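You operate a simulated robot arm through the tools that you are given. There is no shell and no other tool. Be economical: measure what you need, move in short steps, check, and stop when the job is done.

Carry out the task below with a simulated robot arm. There is one attempt and no reset: what you move stays moved.

TASK
Open the upper small drawer, put the black thumb screw on the top of the packing desk away in the inside of the upper small drawer and shut the drawer again.

It is judged by the outcome, as a careful person would: the job done as asked, and still so three seconds after it is handed in. It fails if anything else is knocked over, pushed out of place, dropped, spilled or broken.

THE ROBOT
A 7-joint arm with a two-finger parallel gripper, fixed in place. Base frame: the origin is at the foot of the arm, x ahead of it, y to its left, z up. Lengths are in m, angles in rad, forces in N, time in s.
With the tool pointing down near the work surface it reaches from about 0.3 to 0.7 m from the base axis. Its first joint turns from -1.152 to 1.152 rad. Payload 1.57 kg.
Tool frame: the origin (TCP) lies between the finger pads and is the grasp point; the fingertips stand 0.03 m ahead of it; z points along the fingers, y is the line along which they close. The gripper opens to 0.11 m. The fingers are 0.024 m wide and 0.012 m thick; the gripper's body (0.048 by 0.112 m) begins 0.078 m behind the TCP.
Orientation is that of the tool frame in the base frame, as a unit quaternion [x, y, z, w]. With the fingers straight down and closing along the base's y, the tool's x points along the base's -x, its y along +y and its z along -z.

THE INTERFACE
- The arm moves only by the tool jog_arm. Its argument "deltas" is a list of rows, each a list of 7 numbers: the opening, from 0 (shut) to 1 (fully open), then the shift along the tool's x, y, z in m, then the turn, a rotation vector about the tool's x, y, z in rad. In form: [[gripper, x, y, z, wx, wy, wz], ...]. A call has 1 to 12 rows; each row shifts and turns the commanded pose from where the row before left it, along the tool's axes as they then stand. A row lasts 0.2 s, in which the tool goes at most 0.05 m and 0.15 rad; a call with a longer step from one row to the next is refused whole, and so is a gripper value outside its range. A pose out of reach is approached as far as the arm can. The call stops where the force on the tool passes 40 N (or 10 N more than at its start, if that is more) or the arm is blocked; 0.2 s more then pass. The fingers move at their own pace (about 0.108 m/s each) and stop on an object; they squeeze with about 35 N. The grip force told is the motor's: it shows also when the fingers shut on nothing. Time passes only in rows, and 0.2 s behind the last, so rows that do not move let the fingers close. It gives the time, the measured TCP pose, the force on the tool (base axes), the opening and the grip force at its end, in the units of the frame above (readings bear some noise), and new pictures: "views" is both (left out), scene, wrist or none.
- Cameras (640 x 400 px; columns grow to the right, rows downward): "scene" is fixed at [0.1764, -0.4069, 1.4072]; the picture's right is [0.63, -0.78, 0.00], its down [-0.44, -0.36, -0.82] and it looks along [0.64, 0.52, -0.57] (base axes); focal length 351 px, centre (320, 200). "wrist" rides on the gripper at [-0.036, 0, -0.08] in the tool frame; the picture's right is [0.00, -1.00, 0.00], its down [0.97, 0.00, -0.24] and it looks along [0.24, 0.00, 0.97] (tool axes); focal length 218 px, centre (320, 200).
- point_at(camera, pixels): for up to 12 pixels [column, row] of the newest picture of that camera ("zoom" is the newest enlarged one), the place [x, y, z] in the base frame of the surface seen there, good to about 0.002 m. No time passes.
- close_up(camera, box): a new picture of the part [left, top, right, bottom] of that camera's present view, enlarged. No time passes.
- finish_job(): hands the job in; it is judged then, once.

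Work in short steps. Measure before you move; look again where a grasp or a placing could have gone wrong, and mend it. You have 60 turns and 120 pictures in all, the two below and enlarged ones among them. Open the gripper and draw the arm clear of the work before you hand the job in, unless the task says otherwise; then end with one line.

The tools are called after "Call:" by a JSON object that holds its "fn" and its "kwargs". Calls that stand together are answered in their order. jog_arm: Moves the arm, as the interface text tells. Its arguments: {"type":"object","properties":{"deltas":{"type":"array","items":{"type":"array","items":{"type":"number"}}},"views":{"type":"string","enum":["both","scene","wrist","none"]}},"required":["deltas"]} The other tools are called the same way: point_at (camera, pixels) gives the place of the surface under pixels of a picture; close_up (camera, box) takes an enlarged picture of a part of a camera's view; finish_job () hands the job in.

At the start:

```text
clock: 0.0
position: [0.4441, 0.0962, 1.0311]
tool_rot: [0.001, 1.0, 0.001, 0.0]
contact_force: [-0.3, 0.1, -0.3]
gripper_width: 0.1102
grasp_force: 0.0
```

scene: 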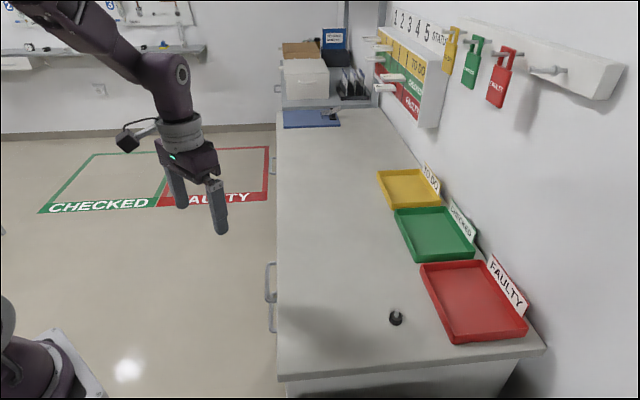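
wrist: 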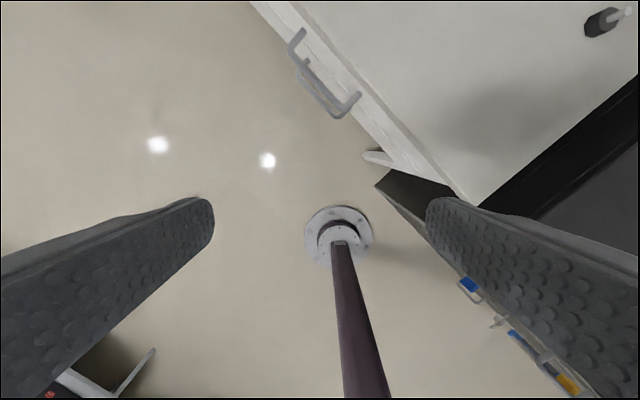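

The desk edge shows handles near scene (270,290) and (273,165); the screw is at (396,318). I'll enlarge and measure.

Call:
{"fn": "close_up", "kwargs": {"camera": "scene", "box": [240, 240, 440, 400]}}

Call:
{"fn": "point_at", "kwargs": {"camera": "scene", "pixels": [[396, 318], [396, 312], [400, 321], [268, 268], [268, 298], [272, 325], [278, 300], [279, 375], [278, 200], [272, 165], [290, 384], [277, 110]]}}

Call:
{"fn": "point_at", "kwargs": {"camera": "wrist", "pixels": [[296, 35], [315, 85], [350, 105], [300, 60], [350, 75], [375, 155], [600, 20], [620, 15], [290, 20], [400, 140], [330, 110], [425, 180]]}}

```text
2.50 times, centred on (340, 320) of scene
```

zoom: 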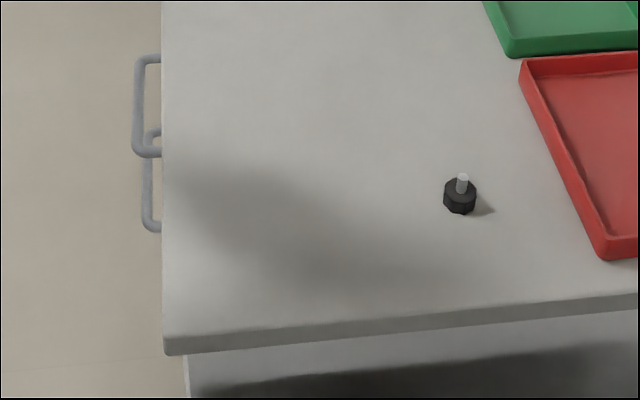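

```text
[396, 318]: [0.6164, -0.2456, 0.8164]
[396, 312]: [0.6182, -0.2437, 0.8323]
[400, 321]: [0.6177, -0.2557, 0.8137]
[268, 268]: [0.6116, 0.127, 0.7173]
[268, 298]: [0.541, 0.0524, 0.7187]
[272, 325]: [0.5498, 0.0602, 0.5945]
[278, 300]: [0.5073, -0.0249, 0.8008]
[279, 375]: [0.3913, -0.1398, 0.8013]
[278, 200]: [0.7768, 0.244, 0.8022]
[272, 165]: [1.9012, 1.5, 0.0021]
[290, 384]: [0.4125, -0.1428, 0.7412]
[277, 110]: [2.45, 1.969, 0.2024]
```

```text
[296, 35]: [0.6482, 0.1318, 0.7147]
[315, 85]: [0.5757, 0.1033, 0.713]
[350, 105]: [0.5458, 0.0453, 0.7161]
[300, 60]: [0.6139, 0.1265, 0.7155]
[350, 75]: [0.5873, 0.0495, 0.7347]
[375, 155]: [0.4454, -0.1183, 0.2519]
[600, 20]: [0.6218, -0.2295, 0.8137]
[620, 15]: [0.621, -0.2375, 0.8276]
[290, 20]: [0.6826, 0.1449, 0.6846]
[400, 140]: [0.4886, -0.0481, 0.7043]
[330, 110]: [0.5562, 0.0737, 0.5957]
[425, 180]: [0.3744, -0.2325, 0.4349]
```

The desk front runs at 45°, with its outward normal along (-0.707, 0.707), and the upper bar sits at z≈0.717. I'll yaw -45° about tool z, slide along the desk, and tilt to view the drawer fronts.

Call:
{"fn": "jog_arm", "kwargs": {"deltas": [[1, 0, 0, 0, 0, 0, -0.131], [1, 0, 0, 0, 0, 0, -0.131], [1, 0, 0, 0, 0, 0, -0.131], [1, 0, 0, 0, 0, 0, -0.131], [1, 0, 0, 0, 0, 0, -0.131], [1, 0, 0, 0, 0, 0, -0.1304], [1, -0.04, 0.02, 0, 0.13, 0, 0], [1, -0.04, 0.02, 0, 0.13, 0, 0], [1, -0.02, 0.02, 0, 0.13, 0, 0], [1, 0, 0, 0, 0.1336, 0, 0]]}}

```text
clock: 2.2
position: [0.4721, 0.2099, 1.0239]
tool_rot: [-0.369, 0.892, -0.24, 0.1]
contact_force: [-0.3, 0.4, 0.0]
gripper_width: 0.11
grasp_force: 0.0
```

scene: 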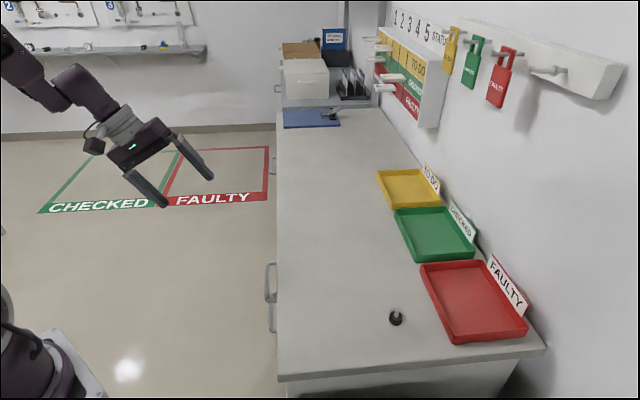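
wrist: 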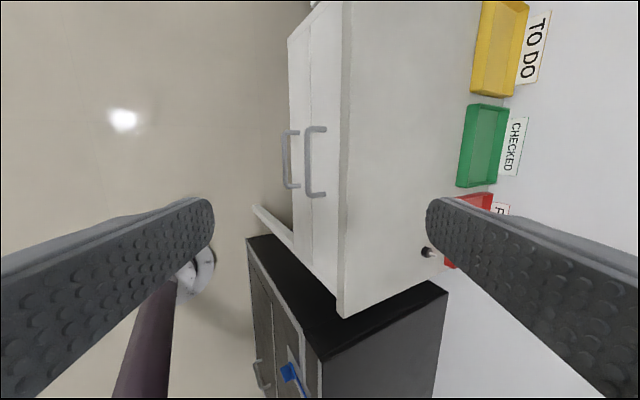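

Call:
{"fn": "close_up", "kwargs": {"camera": "wrist", "box": [230, 0, 450, 300]}}

Call:
{"fn": "close_up", "kwargs": {"camera": "scene", "box": [250, 90, 330, 190]}}

Call:
{"fn": "point_at", "kwargs": {"camera": "wrist", "pixels": [[309, 145], [309, 160], [309, 178], [318, 128], [318, 196], [330, 70], [330, 250], [300, 30], [318, 20], [260, 212], [305, 250], [315, 100]]}}

```text
1.33 times, centred on (340, 150) of wrist
```

zoom: 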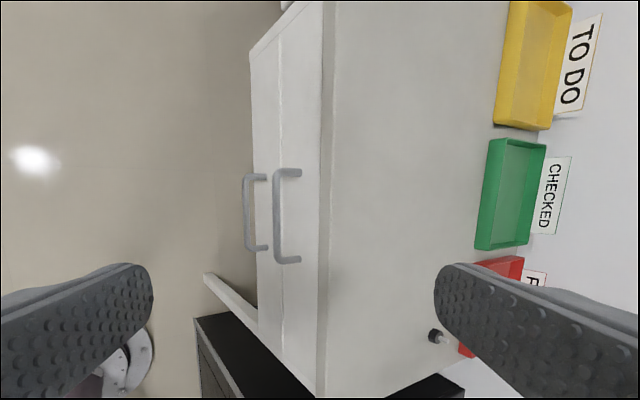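

```text
4.00 times, centred on (290, 140) of scene
```

zoom: 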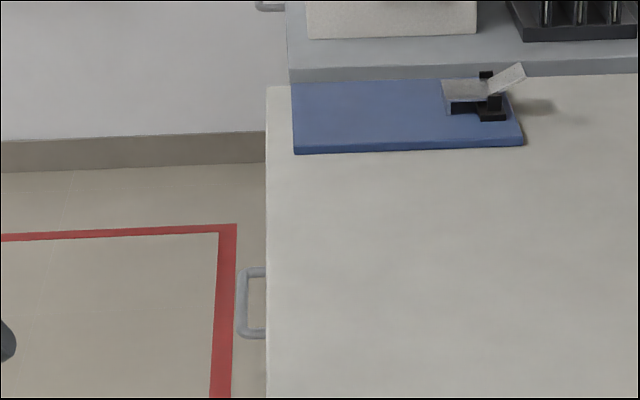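

```text
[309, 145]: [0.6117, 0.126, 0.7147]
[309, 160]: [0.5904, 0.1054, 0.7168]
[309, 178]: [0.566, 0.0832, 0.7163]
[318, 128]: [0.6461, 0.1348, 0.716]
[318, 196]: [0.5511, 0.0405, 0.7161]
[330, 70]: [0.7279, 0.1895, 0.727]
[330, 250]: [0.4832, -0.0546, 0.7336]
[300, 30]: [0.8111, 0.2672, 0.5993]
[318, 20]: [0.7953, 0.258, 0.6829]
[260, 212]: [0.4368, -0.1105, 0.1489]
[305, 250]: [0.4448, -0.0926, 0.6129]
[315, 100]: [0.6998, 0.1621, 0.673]
```

Upper bar: n≈-0.342 (n=(y−x)/√2), t≈0.485, z≈0.712, with about 38 mm to the drawer face. I'll reduce the tilt to 20°, narrow the fingers, and go to a pre-grasp point.

Call:
{"fn": "jog_arm", "kwargs": {"deltas": [[0.3, 0, 0, 0, -0.0868, 0, 0], [0.3, 0, 0, 0, -0.0868, 0, 0], [0.3, 0, -0.0081, 0.0424, 0, 0, 0], [0.3, 0, -0.0081, 0.0424, 0, 0, 0], [0.3, 0, -0.0081, 0.0424, 0, 0, 0], [0.3, 0, -0.0081, 0.0424, 0, 0, 0], [0.3, -0.003, -0.0081, 0.0424, 0, 0, 0], [0.3, 0, 0, 0, 0, 0, 0]]}}

```text
clock: 4.0
position: [0.5512, 0.1319, 0.8385]
tool_rot: [-0.376, 0.91, -0.161, 0.067]
contact_force: [0.6, -0.1, -0.6]
gripper_width: 0.0331
grasp_force: 0.0
```

scene: 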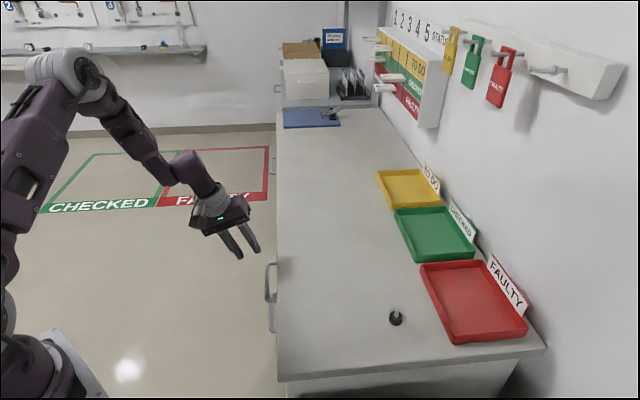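
wrist: 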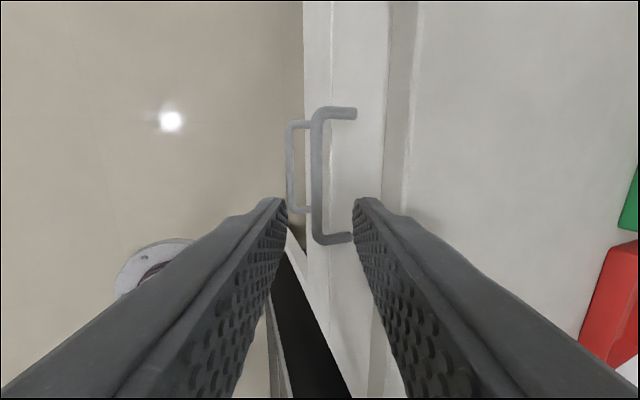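

Bar (column 317) is centred between the fingers. Advancing 0.12 along the tool.

Call:
{"fn": "jog_arm", "kwargs": {"deltas": [[0.3, 0, 0, 0.03, 0, 0, 0], [0.3, 0, 0, 0.03, 0, 0, 0], [0.3, 0, 0, 0.03, 0, 0, 0], [0.3, 0, 0, 0.03, 0, 0, 0]]}}

```text
clock: 5.0
position: [0.581, 0.1029, 0.7254]
tool_rot: [-0.376, 0.91, -0.161, 0.066]
contact_force: [-0.4, -0.9, 1.2]
gripper_width: 0.033
grasp_force: 0.0
```

scene: 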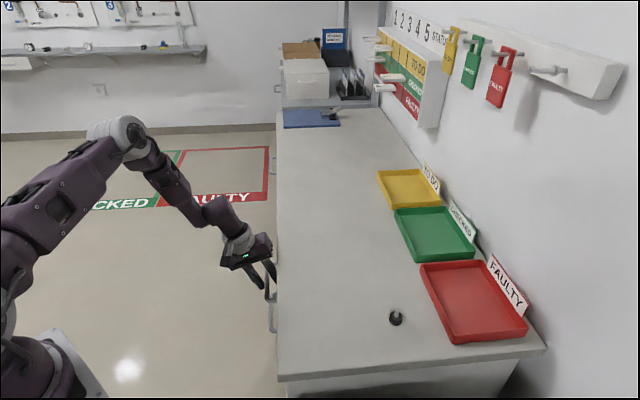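
wrist: 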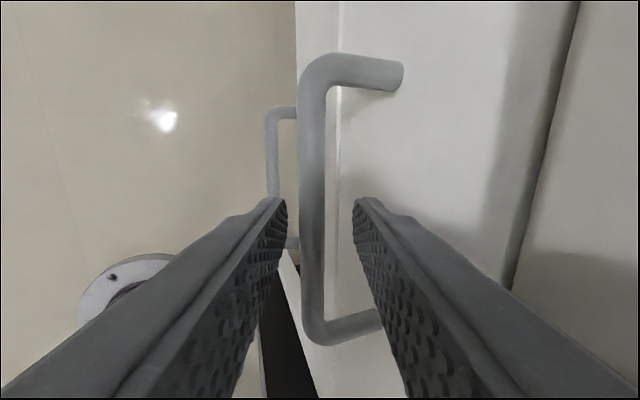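

Bar is between the fingers; close on it.

Call:
{"fn": "jog_arm", "kwargs": {"deltas": [[0, 0, 0, 0, 0, 0, 0], [0, 0, 0, 0, 0, 0, 0], [0, 0, 0, 0, 0, 0, 0]], "views": "none"}}

```text
clock: 5.8
position: [0.5795, 0.1034, 0.7243]
tool_rot: [-0.378, 0.91, -0.159, 0.066]
contact_force: [-24.4, 19.9, -16.1]
gripper_width: 0.0116
grasp_force: 28.8
```

Gripped (width 11.6 mm). Pull straight out along the normal.

Call:
{"fn": "jog_arm", "kwargs": {"deltas": [[0, 0, 0.0094, -0.0034, 0, 0, 0], [0, 0, 0.0141, -0.0051, 0, 0, 0], [0, 0, 0.0188, -0.0069, 0, 0, 0], [0, 0, 0.0188, -0.0069, 0, 0, 0], [0, 0, 0.0188, -0.0069, 0, 0, 0], [0, 0, 0.0188, -0.0069, 0, 0, 0], [0, 0, 0.0188, -0.0069, 0, 0, 0], [0, 0, 0, 0, 0, 0, 0]]}}

```text
clock: 7.6
position: [0.4934, 0.1909, 0.7261]
tool_rot: [-0.376, 0.91, -0.162, 0.066]
contact_force: [-15.1, -16.9, 18.3]
gripper_width: 0.012
grasp_force: 29.0
```

scene: 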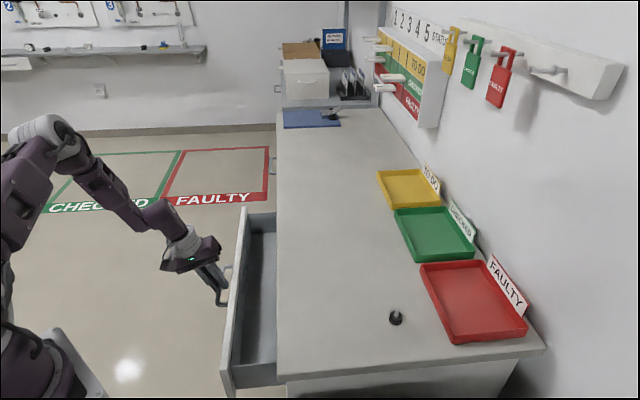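
wrist: 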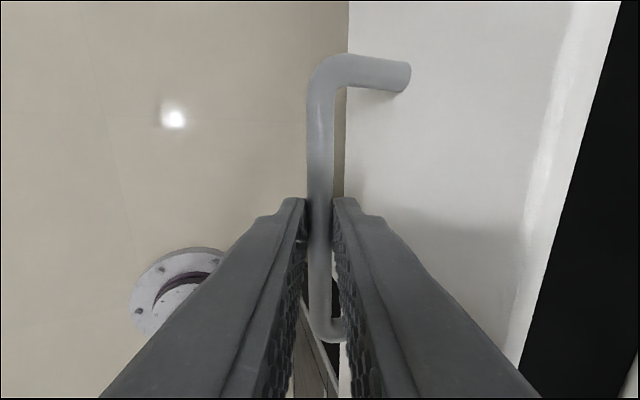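

Drawer opened by ~0.12 m; pull a bit further.

Call:
{"fn": "jog_arm", "kwargs": {"deltas": [[0, 0.001, 0.0141, -0.0061, 0, 0, 0], [0, 0.001, 0.0188, -0.0069, 0, 0, 0], [0, 0, 0.0188, -0.0069, 0, 0, 0], [0, 0, 0, 0, 0, 0, 0]]}}

```text
clock: 8.6
position: [0.452, 0.2322, 0.7251]
tool_rot: [-0.378, 0.91, -0.16, 0.069]
contact_force: [0.4, 3.6, 2.2]
gripper_width: 0.0117
grasp_force: 29.3
```

scene: 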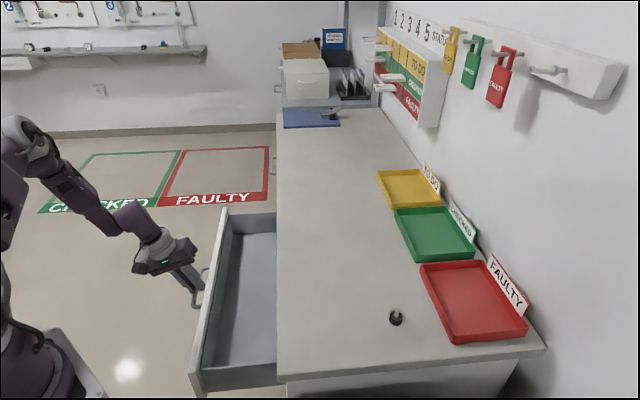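
wrist: 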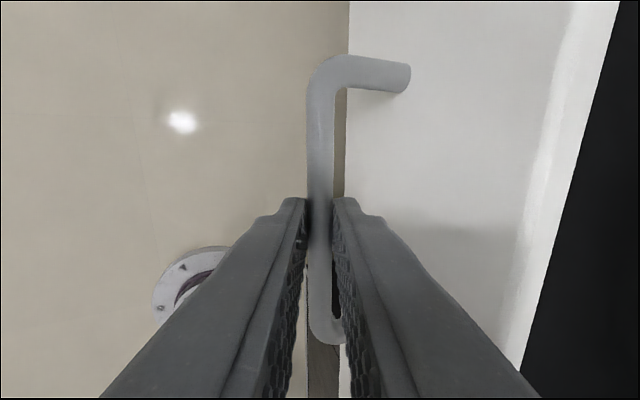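

Opened ~0.18 m. Release the handle, back off along the tool, and measure the drawer interior and the screw.

Call:
{"fn": "jog_arm", "kwargs": {"deltas": [[0.3, 0, 0, 0, 0, 0, 0], [0.3, 0, 0, 0, 0, 0, 0], [0.3, 0, 0, -0.03, 0, 0, 0], [0.3, 0, 0, -0.045, 0, 0, 0], [0.3, 0, 0, -0.045, 0, 0, 0], [0.3, 0, 0, -0.045, 0, 0, 0], [0.3, 0, 0, -0.045, 0, 0, 0]]}}

Call:
{"fn": "point_at", "kwargs": {"camera": "scene", "pixels": [[250, 250], [250, 330], [225, 360], [245, 222], [222, 212], [198, 372], [270, 240], [270, 365], [203, 291], [240, 300]]}}

Call:
{"fn": "close_up", "kwargs": {"camera": "scene", "box": [376, 302, 416, 334]}}

```text
clock: 10.2
position: [0.4017, 0.2812, 0.9243]
tool_rot: [-0.377, 0.91, -0.161, 0.067]
contact_force: [-0.2, 0.1, -0.3]
gripper_width: 0.0333
grasp_force: 0.2
```

scene: 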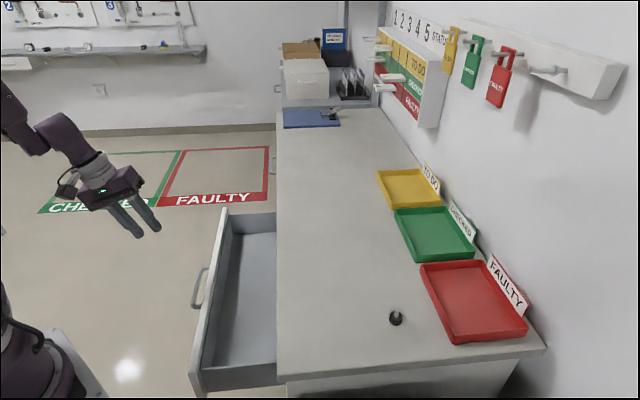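
wrist: 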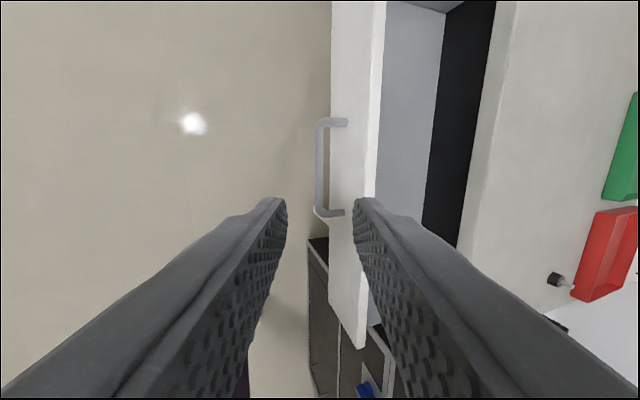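

```text
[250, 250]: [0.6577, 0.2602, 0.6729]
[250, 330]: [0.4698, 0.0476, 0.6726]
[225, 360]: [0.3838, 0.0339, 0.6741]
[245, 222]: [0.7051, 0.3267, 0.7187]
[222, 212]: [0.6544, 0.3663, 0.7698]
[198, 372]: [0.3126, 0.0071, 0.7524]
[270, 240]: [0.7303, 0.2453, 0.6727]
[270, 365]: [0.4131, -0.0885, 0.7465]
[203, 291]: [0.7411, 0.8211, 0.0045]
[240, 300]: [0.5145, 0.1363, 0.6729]
```

```text
12.50 times, centred on (396, 318) of scene
```

zoom: 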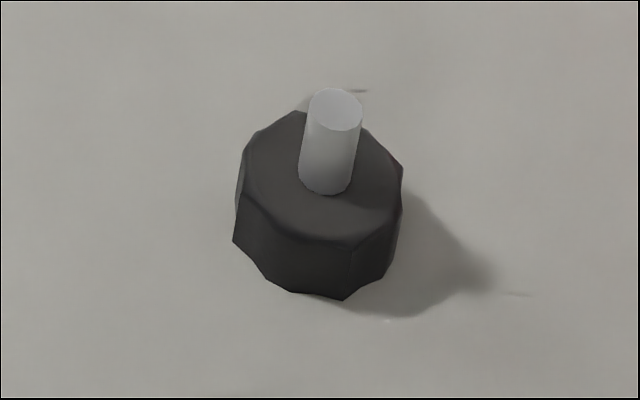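

Call:
{"fn": "point_at", "kwargs": {"camera": "zoom", "pixels": [[320, 215], [255, 160], [390, 175], [335, 105], [325, 180], [340, 285], [255, 255], [300, 120], [345, 245], [200, 330], [240, 230], [398, 230]]}}

Call:
{"fn": "point_at", "kwargs": {"camera": "scene", "pixels": [[423, 268], [438, 305], [455, 342], [430, 285], [445, 325]]}}

```text
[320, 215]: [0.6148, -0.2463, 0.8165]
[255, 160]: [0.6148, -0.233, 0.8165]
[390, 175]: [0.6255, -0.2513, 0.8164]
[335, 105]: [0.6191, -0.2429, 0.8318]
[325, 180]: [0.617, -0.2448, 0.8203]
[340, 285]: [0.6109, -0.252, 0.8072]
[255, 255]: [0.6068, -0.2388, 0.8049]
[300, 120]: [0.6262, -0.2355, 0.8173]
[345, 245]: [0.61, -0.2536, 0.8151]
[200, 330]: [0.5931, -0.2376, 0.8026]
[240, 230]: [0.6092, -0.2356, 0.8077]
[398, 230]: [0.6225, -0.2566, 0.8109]
```

```text
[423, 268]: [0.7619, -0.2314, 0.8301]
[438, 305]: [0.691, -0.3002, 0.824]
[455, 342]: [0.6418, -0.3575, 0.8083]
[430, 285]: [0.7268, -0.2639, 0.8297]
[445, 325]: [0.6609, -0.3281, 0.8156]
```

Screw centre ≈(0.6185,-0.244), head z 0.802–0.8165, stem top 0.832; the tray is 9 cm away. Make the tool vertical and travel over.

Call:
{"fn": "jog_arm", "kwargs": {"deltas": [[0.5, 0, 0, -0.02, -0.1165, 0, 0], [0.5, 0, 0, -0.01, -0.1165, 0, 0], [0.5, 0, 0, 0, -0.116, 0, 0], [0.5, 0.0182, -0.0438, 0, 0, 0, 0], [0.5, 0.0182, -0.0438, 0, 0, 0, 0], [0.5, 0.0182, -0.0438, 0, 0, 0, 0], [0.5, 0.0182, -0.0438, 0, 0, 0, 0], [0.5, 0.0182, -0.0438, 0, 0, 0, 0], [0.5, 0.0182, -0.0438, 0, 0, 0, 0], [0.5, 0.0182, -0.0438, 0, 0, 0, 0], [0.5, 0.0182, -0.0438, 0, 0, 0, 0], [0.5, 0.0182, -0.0438, 0, 0, 0, 0]], "views": "scene"}}

```text
clock: 12.8
position: [0.5576, -0.109, 0.954]
tool_rot: [-0.383, 0.924, -0.001, 0.0]
contact_force: [-0.5, -1.1, -0.4]
gripper_width: 0.055
grasp_force: 0.0
```

scene: 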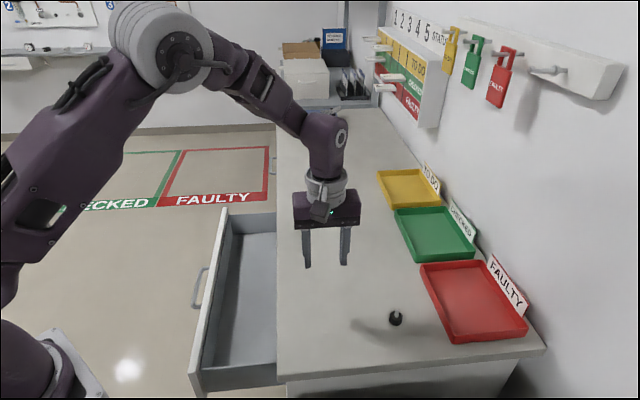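

Call:
{"fn": "jog_arm", "kwargs": {"deltas": [[0.5, 0.0131, -0.0346, 0, 0, 0, 0], [0.5, 0.0131, -0.0346, 0, 0, 0, 0], [0.5, 0.0131, -0.0347, 0, 0, 0, 0], [0.5, 0.0131, -0.0347, 0, 0, 0, 0], [0.5, 0, 0, 0.03, 0, 0, 0], [0.5, 0, 0, 0.03, 0, 0, 0], [0.5, 0, 0, 0, 0, 0, 0]]}}

```text
clock: 14.4
position: [0.6201, -0.242, 0.8911]
tool_rot: [-0.383, 0.924, 0.0, 0.001]
contact_force: [-0.4, 0.1, 0.4]
gripper_width: 0.0552
grasp_force: 0.1
```

scene: 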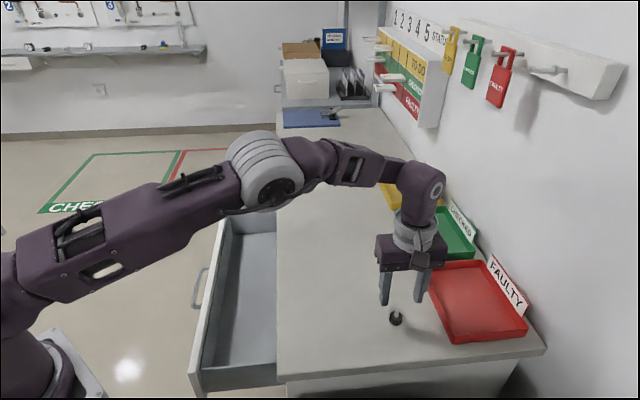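
wrist: 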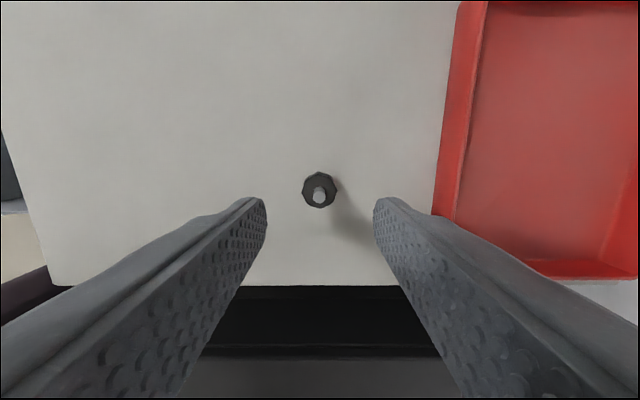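

Screw centred at (319,190). Descend 58 mm and close.

Call:
{"fn": "jog_arm", "kwargs": {"deltas": [[0.5, 0, 0, 0.02, 0, 0, 0], [0.5, 0, 0, 0.02, 0, 0, 0], [0.5, 0, 0, 0.0175, 0, 0, 0], [0.5, 0, 0, 0, 0, 0, 0], [0, 0, 0, 0, 0, 0, 0], [0, 0, 0, 0, 0, 0, 0], [0, 0, 0, 0, 0, 0, 0]]}}

```text
clock: 16.0
position: [0.6205, -0.2435, 0.8336]
tool_rot: [-0.383, 0.924, -0.001, 0.001]
contact_force: [0.0, -1.1, 1.8]
gripper_width: 0.0225
grasp_force: 34.7
```

scene: 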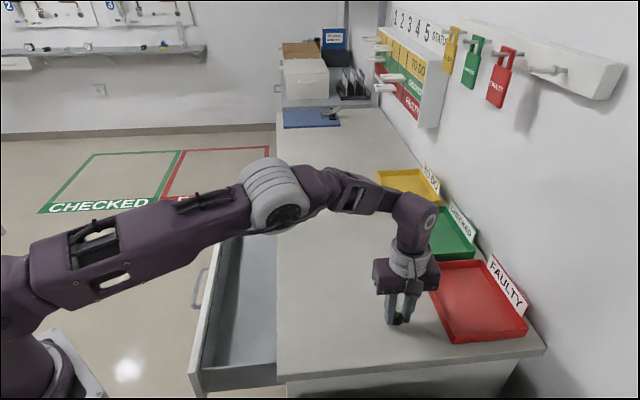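
wrist: 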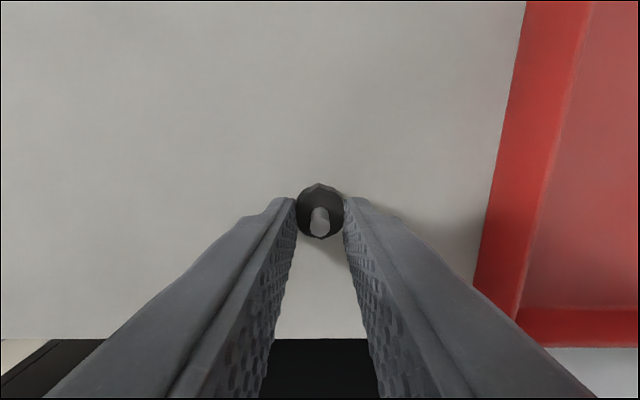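

Gripped at 22.5 mm. Lift and carry to above the open drawer (t≈0.45, n≈-0.292).

Call:
{"fn": "jog_arm", "kwargs": {"deltas": [[0, 0, 0, -0.03, 0, 0, 0], [0, 0, 0, -0.045, 0, 0, 0], [0, 0, 0, -0.045, 0, 0, 0], [0, -0.0229, 0.0399, 0, 0, 0, 0], [0, -0.0229, 0.0399, 0, 0, 0, 0], [0, -0.0229, 0.0399, 0, 0, 0, 0], [0, -0.0229, 0.0399, 0, 0, 0, 0], [0, -0.0229, 0.0399, 0, 0, 0, 0], [0, -0.0229, 0.0399, 0, 0, 0, 0], [0, -0.0229, 0.0399, 0, 0, 0, 0], [0, -0.0229, 0.0399, 0, 0, 0, 0], [0, 0, 0, 0, 0, 0, 0]]}}

```text
clock: 18.6
position: [0.5235, 0.1171, 0.9554]
tool_rot: [-0.382, 0.924, -0.001, 0.001]
contact_force: [0.8, 0.4, -0.3]
gripper_width: 0.0229
grasp_force: 35.2
```

scene: 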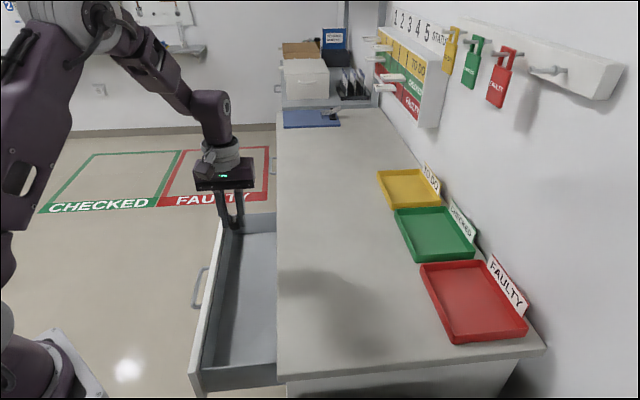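
wrist: 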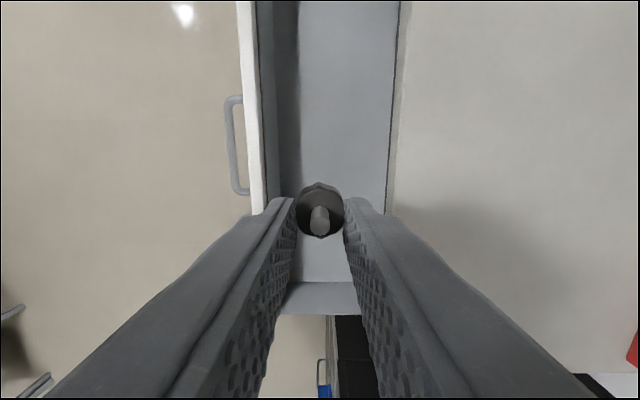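

Call:
{"fn": "point_at", "kwargs": {"camera": "wrist", "pixels": [[252, 100], [264, 100], [285, 100], [350, 100], [390, 100], [405, 100], [330, 290], [320, 312], [300, 130]]}}

```text
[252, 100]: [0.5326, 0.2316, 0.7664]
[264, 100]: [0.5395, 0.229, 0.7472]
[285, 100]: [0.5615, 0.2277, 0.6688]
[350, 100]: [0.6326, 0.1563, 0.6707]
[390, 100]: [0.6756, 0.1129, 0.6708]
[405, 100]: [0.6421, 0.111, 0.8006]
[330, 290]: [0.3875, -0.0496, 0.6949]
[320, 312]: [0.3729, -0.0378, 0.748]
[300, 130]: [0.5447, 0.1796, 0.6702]
```

Interior spans n -0.22…-0.376; shift 10 mm toward the desk and lower to just above the floor (z 0.671).

Call:
{"fn": "jog_arm", "kwargs": {"deltas": [[0, 0, -0.01, 0.02, 0, 0, 0], [0, 0, 0, 0.045, 0, 0, 0], [0, 0, 0, 0.045, 0, 0, 0], [0, 0, 0, 0.045, 0, 0, 0], [0, 0, 0, 0.04, 0, 0, 0], [0, 0, 0, 0.03, 0, 0, 0], [0, 0, 0, 0.0225, 0, 0, 0], [0, 0, 0, 0, 0, 0, 0]]}}

```text
clock: 20.4
position: [0.5293, 0.1051, 0.7055]
tool_rot: [-0.382, 0.924, -0.002, 0.0]
contact_force: [0.4, -0.6, -1.1]
gripper_width: 0.0228
grasp_force: 34.2
```

scene: 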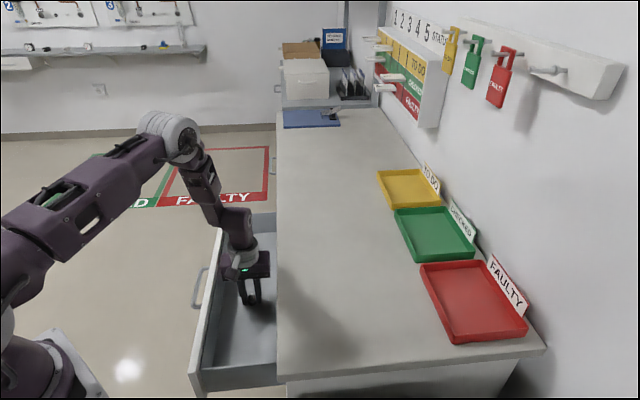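
wrist: 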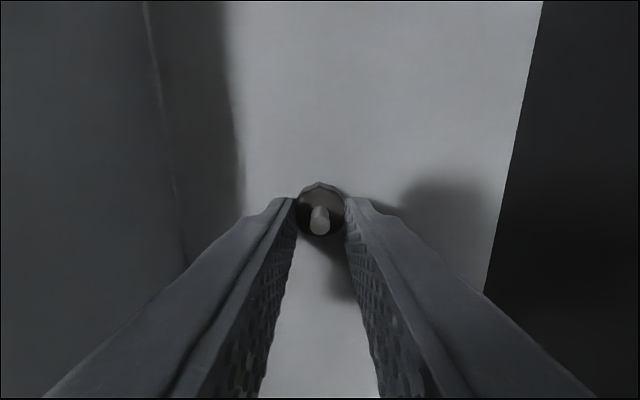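

Lower 3 mm more, release, and rise straight out.

Call:
{"fn": "jog_arm", "kwargs": {"deltas": [[0, 0, 0, 0.003, 0, 0, 0], [0, 0, 0, 0, 0, 0, 0], [0.42, 0, 0, 0, 0, 0, 0], [0.42, 0, 0, 0, 0, 0, 0], [0.42, 0, 0, -0.02, 0, 0, 0], [0.42, 0, 0, -0.045, 0, 0, 0], [0.42, 0, 0, -0.045, 0, 0, 0], [0.42, 0, 0, -0.045, 0, 0, 0], [0.42, 0, 0, -0.045, 0, 0, 0]]}}

```text
clock: 22.4
position: [0.5308, 0.1055, 0.9059]
tool_rot: [-0.383, 0.924, 0.0, 0.0]
contact_force: [-0.4, -0.2, -0.5]
gripper_width: 0.046
grasp_force: 0.0
```

scene: 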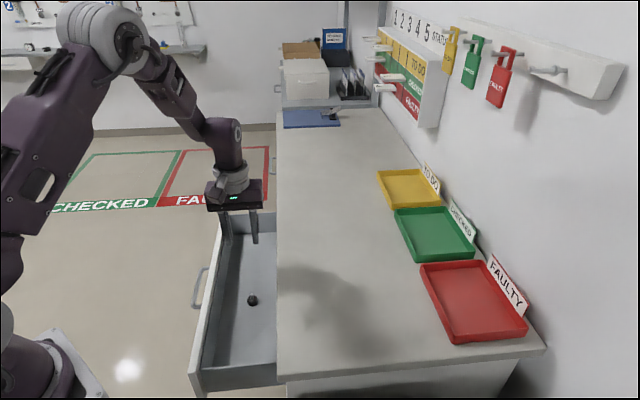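
wrist: 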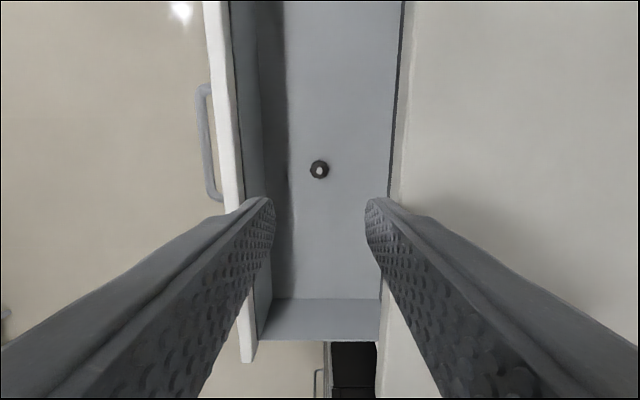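

The screw stands in the drawer at (252,300). Go back to the pre-grasp pose outside the handle.

Call:
{"fn": "jog_arm", "kwargs": {"deltas": [[0.3, 0, 0, -0.0184, 0, 0, 0], [0.3, -0.0066, 0.0431, 0, 0, 0, 0], [0.3, -0.0066, 0.0431, 0, 0, 0, 0], [0.3, -0.0066, 0.0431, 0, 0, 0, 0], [0.3, -0.0066, 0.0431, 0, 0, 0, 0], [0.3, -0.0066, 0.0431, 0, 0, 0, 0], [0.3, 0, 0, 0, 0.1165, 0, 0], [0.3, 0, 0, 0, 0.1165, 0, 0], [0.3, 0, 0, 0, 0.116, 0, 0], [0.3, 0, 0, 0, 0, 0, 0]]}}

Call:
{"fn": "point_at", "kwargs": {"camera": "wrist", "pixels": [[318, 165], [320, 165], [322, 165], [324, 165], [316, 165], [340, 122], [335, 212]]}}

```text
clock: 24.6
position: [0.4006, 0.28, 0.9228]
tool_rot: [-0.376, 0.91, -0.161, 0.066]
contact_force: [-0.1, -0.3, 0.2]
gripper_width: 0.0328
grasp_force: 0.0
```

scene: 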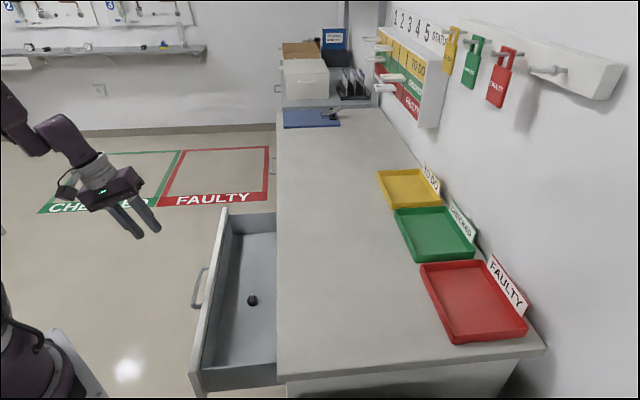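
wrist: 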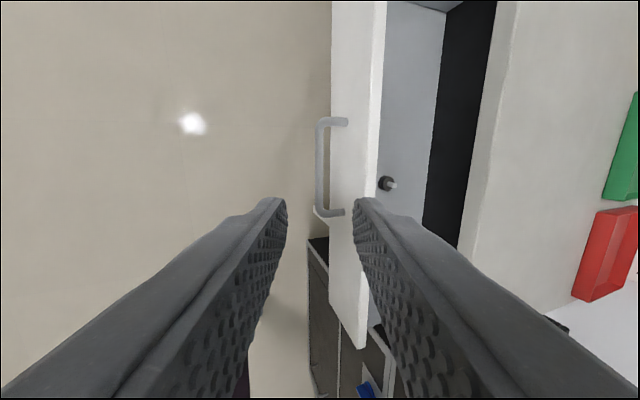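

```text
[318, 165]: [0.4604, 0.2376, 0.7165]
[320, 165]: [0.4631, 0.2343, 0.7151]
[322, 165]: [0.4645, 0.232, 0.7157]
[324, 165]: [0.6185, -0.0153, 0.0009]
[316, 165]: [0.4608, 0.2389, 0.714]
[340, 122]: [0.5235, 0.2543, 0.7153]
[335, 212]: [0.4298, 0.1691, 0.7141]
```

Pose matches the earlier retreat; descend onto the handle and close.

Call:
{"fn": "jog_arm", "kwargs": {"deltas": [[0.3, 0, 0, 0.045, 0, 0, 0], [0.3, 0, 0, 0.045, 0, 0, 0], [0.3, 0, 0, 0.045, 0, 0, 0], [0.3, 0, 0, 0.04, 0, 0, 0], [0.3, 0, 0, 0.034, 0, 0, 0], [0.3, 0, 0, 0, 0, 0, 0], [0, 0, 0, 0, 0, 0, 0], [0, 0, 0, 0, 0, 0, 0], [0, 0, 0, 0, 0, 0, 0]]}}

```text
clock: 26.6
position: [0.4514, 0.2322, 0.7256]
tool_rot: [-0.377, 0.91, -0.159, 0.066]
contact_force: [3.6, 2.1, -22.9]
gripper_width: 0.012
grasp_force: 29.6
```

scene: 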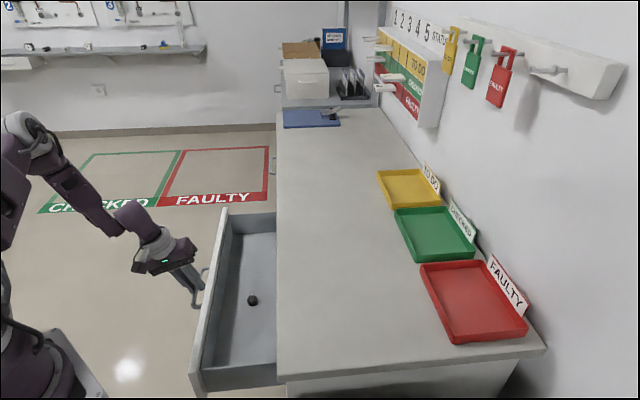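
wrist: 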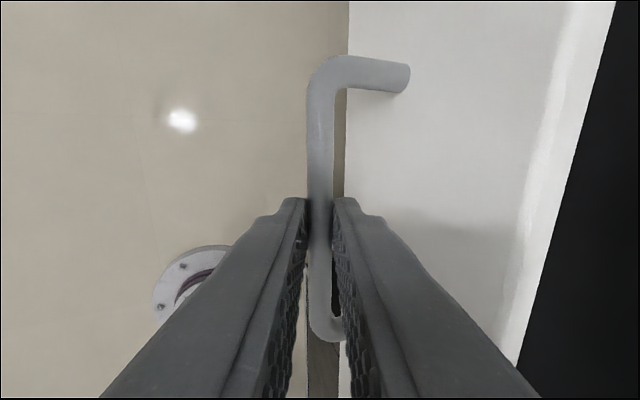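

Push in 0.16 m smoothly first.

Call:
{"fn": "jog_arm", "kwargs": {"deltas": [[0, 0, -0.0094, 0.0034, 0, 0, 0], [0, 0, -0.0141, 0.0051, 0, 0, 0], [0, 0, -0.0188, 0.0069, 0, 0, 0], [0, 0, -0.0188, 0.0069, 0, 0, 0], [0, 0, -0.0188, 0.0069, 0, 0, 0], [0, 0, -0.0188, 0.0069, 0, 0, 0], [0, 0, -0.0188, 0.0069, 0, 0, 0], [0, 0, -0.0188, 0.0069, 0, 0, 0], [0, 0, -0.0141, 0.0051, 0, 0, 0], [0, 0, 0, 0, 0, 0, 0]]}}

```text
clock: 28.8
position: [0.5655, 0.1171, 0.7272]
tool_rot: [-0.377, 0.91, -0.16, 0.069]
contact_force: [15.9, 13.6, 21.0]
gripper_width: 0.0119
grasp_force: 29.1
```

scene: 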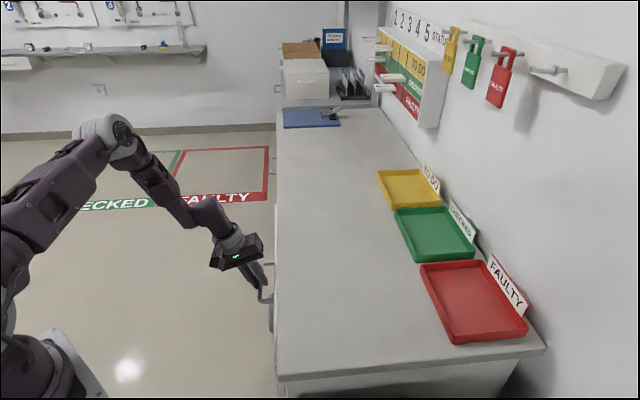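
wrist: 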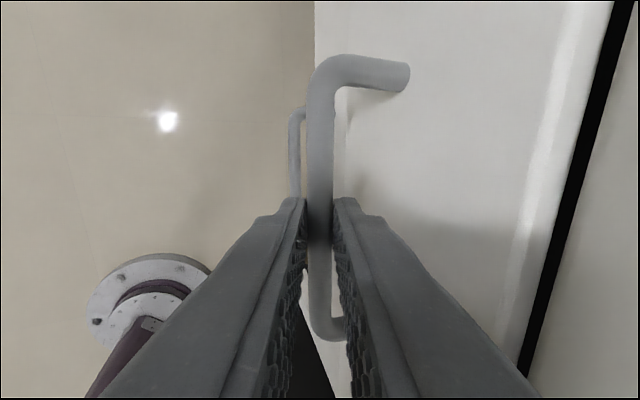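

About 2 cm left; push until contact.

Call:
{"fn": "jog_arm", "kwargs": {"deltas": [[0, -0.001, -0.0094, 0.0024, 0, 0, 0], [0, 0, -0.0075, 0.0022, 0, 0, 0], [0, 0, -0.0047, 0.0017, 0, 0, 0], [0, 0, -0.0028, 0.001, 0, 0, 0], [0, 0, 0, 0, 0, 0, 0]]}}

```text
clock: 29.8
position: [0.5774, 0.1036, 0.7261]
tool_rot: [-0.378, 0.91, -0.158, 0.064]
contact_force: [-8.0, 3.1, 8.4]
gripper_width: 0.0118
grasp_force: 29.0
stopped in row 4: the force on the tool passed its limit (the readings are from after the stop); the commanded pose is now the measured one
```

scene: 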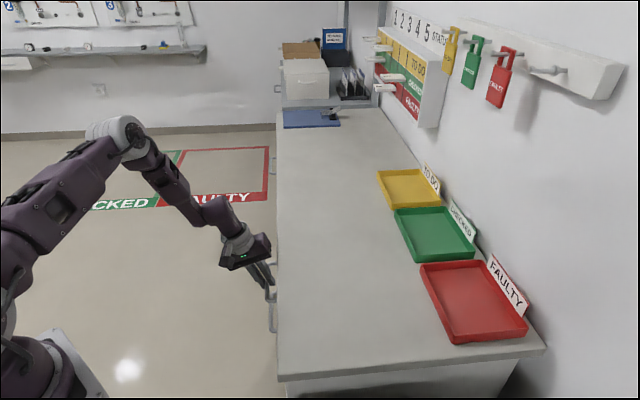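
wrist: 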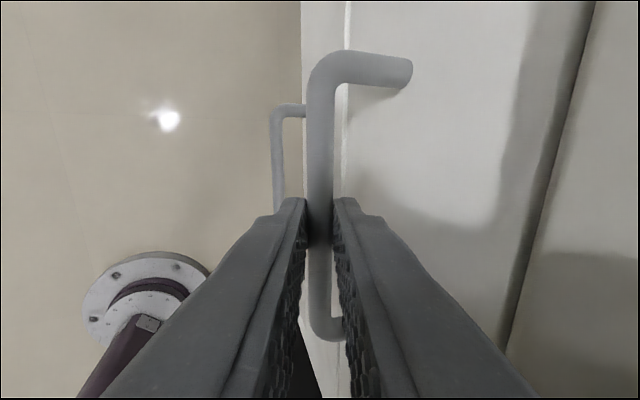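

Contact with the closed stop (n=-0.335). Release, back off along the tool, and check.

Call:
{"fn": "jog_arm", "kwargs": {"deltas": [[0.3, 0, 0, 0, 0, 0, 0], [0.3, 0, 0, 0, 0, 0, 0], [0.3, 0, 0, -0.03, 0, 0, 0], [0.3, 0, 0, -0.045, 0, 0, 0], [0.3, 0, 0, -0.045, 0, 0, 0], [0.3, 0, 0, -0.045, 0, 0, 0], [0.3, 0, 0.03, -0.03, 0, 0, 0], [0.3, 0, 0.03, -0.03, 0, 0, 0]]}}

Call:
{"fn": "point_at", "kwargs": {"camera": "scene", "pixels": [[268, 268], [267, 280], [268, 298]]}}

Call:
{"fn": "close_up", "kwargs": {"camera": "wrist", "box": [260, 0, 480, 230]}}

```text
clock: 31.6
position: [0.4838, 0.1965, 0.9166]
tool_rot: [-0.378, 0.91, -0.158, 0.064]
contact_force: [-0.5, 0.1, 0.1]
gripper_width: 0.033
grasp_force: 0.1
```

scene: 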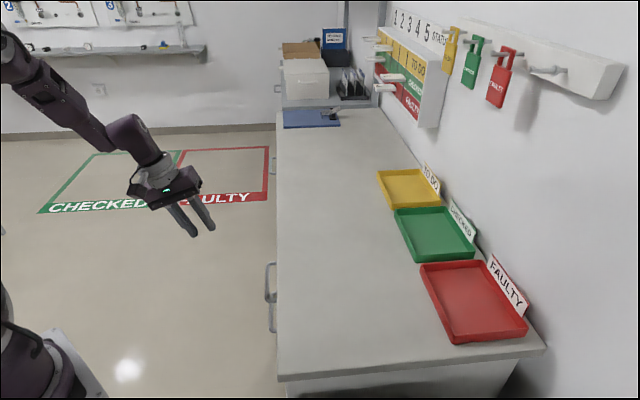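
wrist: 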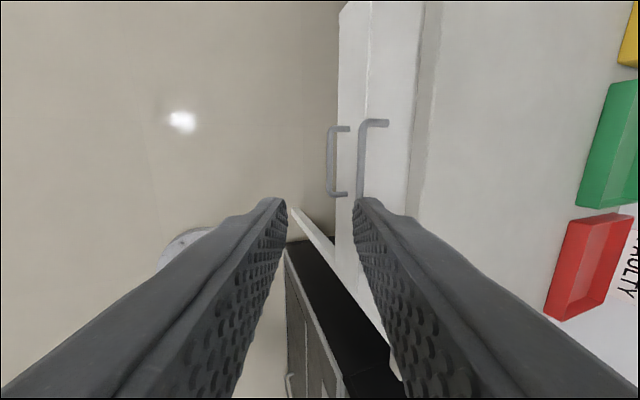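

```text
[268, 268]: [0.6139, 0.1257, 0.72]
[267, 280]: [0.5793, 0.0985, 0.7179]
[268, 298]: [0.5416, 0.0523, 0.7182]
```

```text
1.74 times, centred on (370, 115) of wrist
```

zoom: 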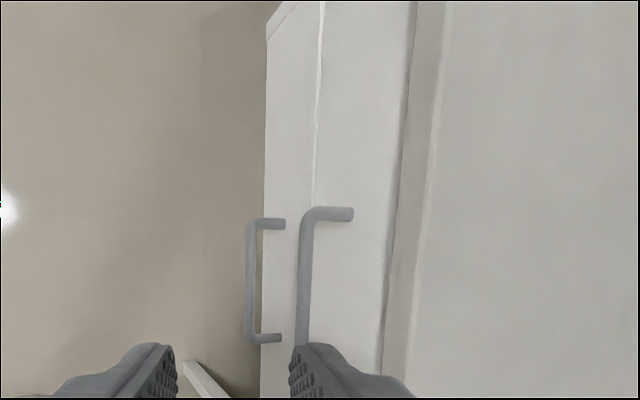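

The handle is back at its original position, so the drawer is shut. Open the gripper and draw clear.

Call:
{"fn": "jog_arm", "kwargs": {"deltas": [[1, 0, 0.02, -0.03, 0, 0, 0], [1, 0, 0.02, -0.03, 0, 0, 0], [1, 0, 0, 0, 0, 0, 0]], "views": "scene"}}

```text
clock: 32.4
position: [0.4463, 0.2381, 0.9621]
tool_rot: [-0.378, 0.91, -0.157, 0.064]
contact_force: [0.7, 0.8, 0.3]
gripper_width: 0.1099
grasp_force: 0.1
```

scene: 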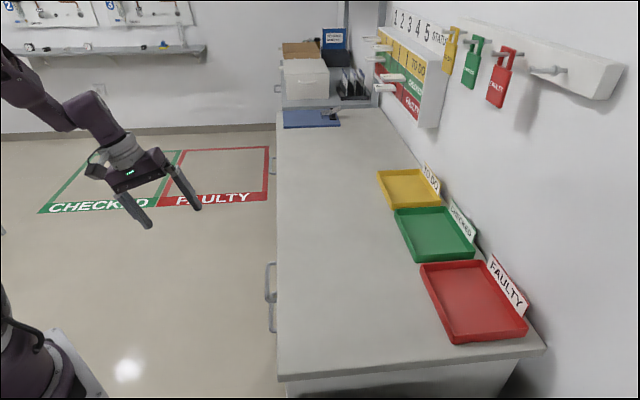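

Call:
{"fn": "finish_job", "kwargs": {}}

```text
The job is handed in.
```

The black thumb screw is in the upper small drawer, the drawer is shut with its handle back where it started, and the arm is clear with the gripper open.
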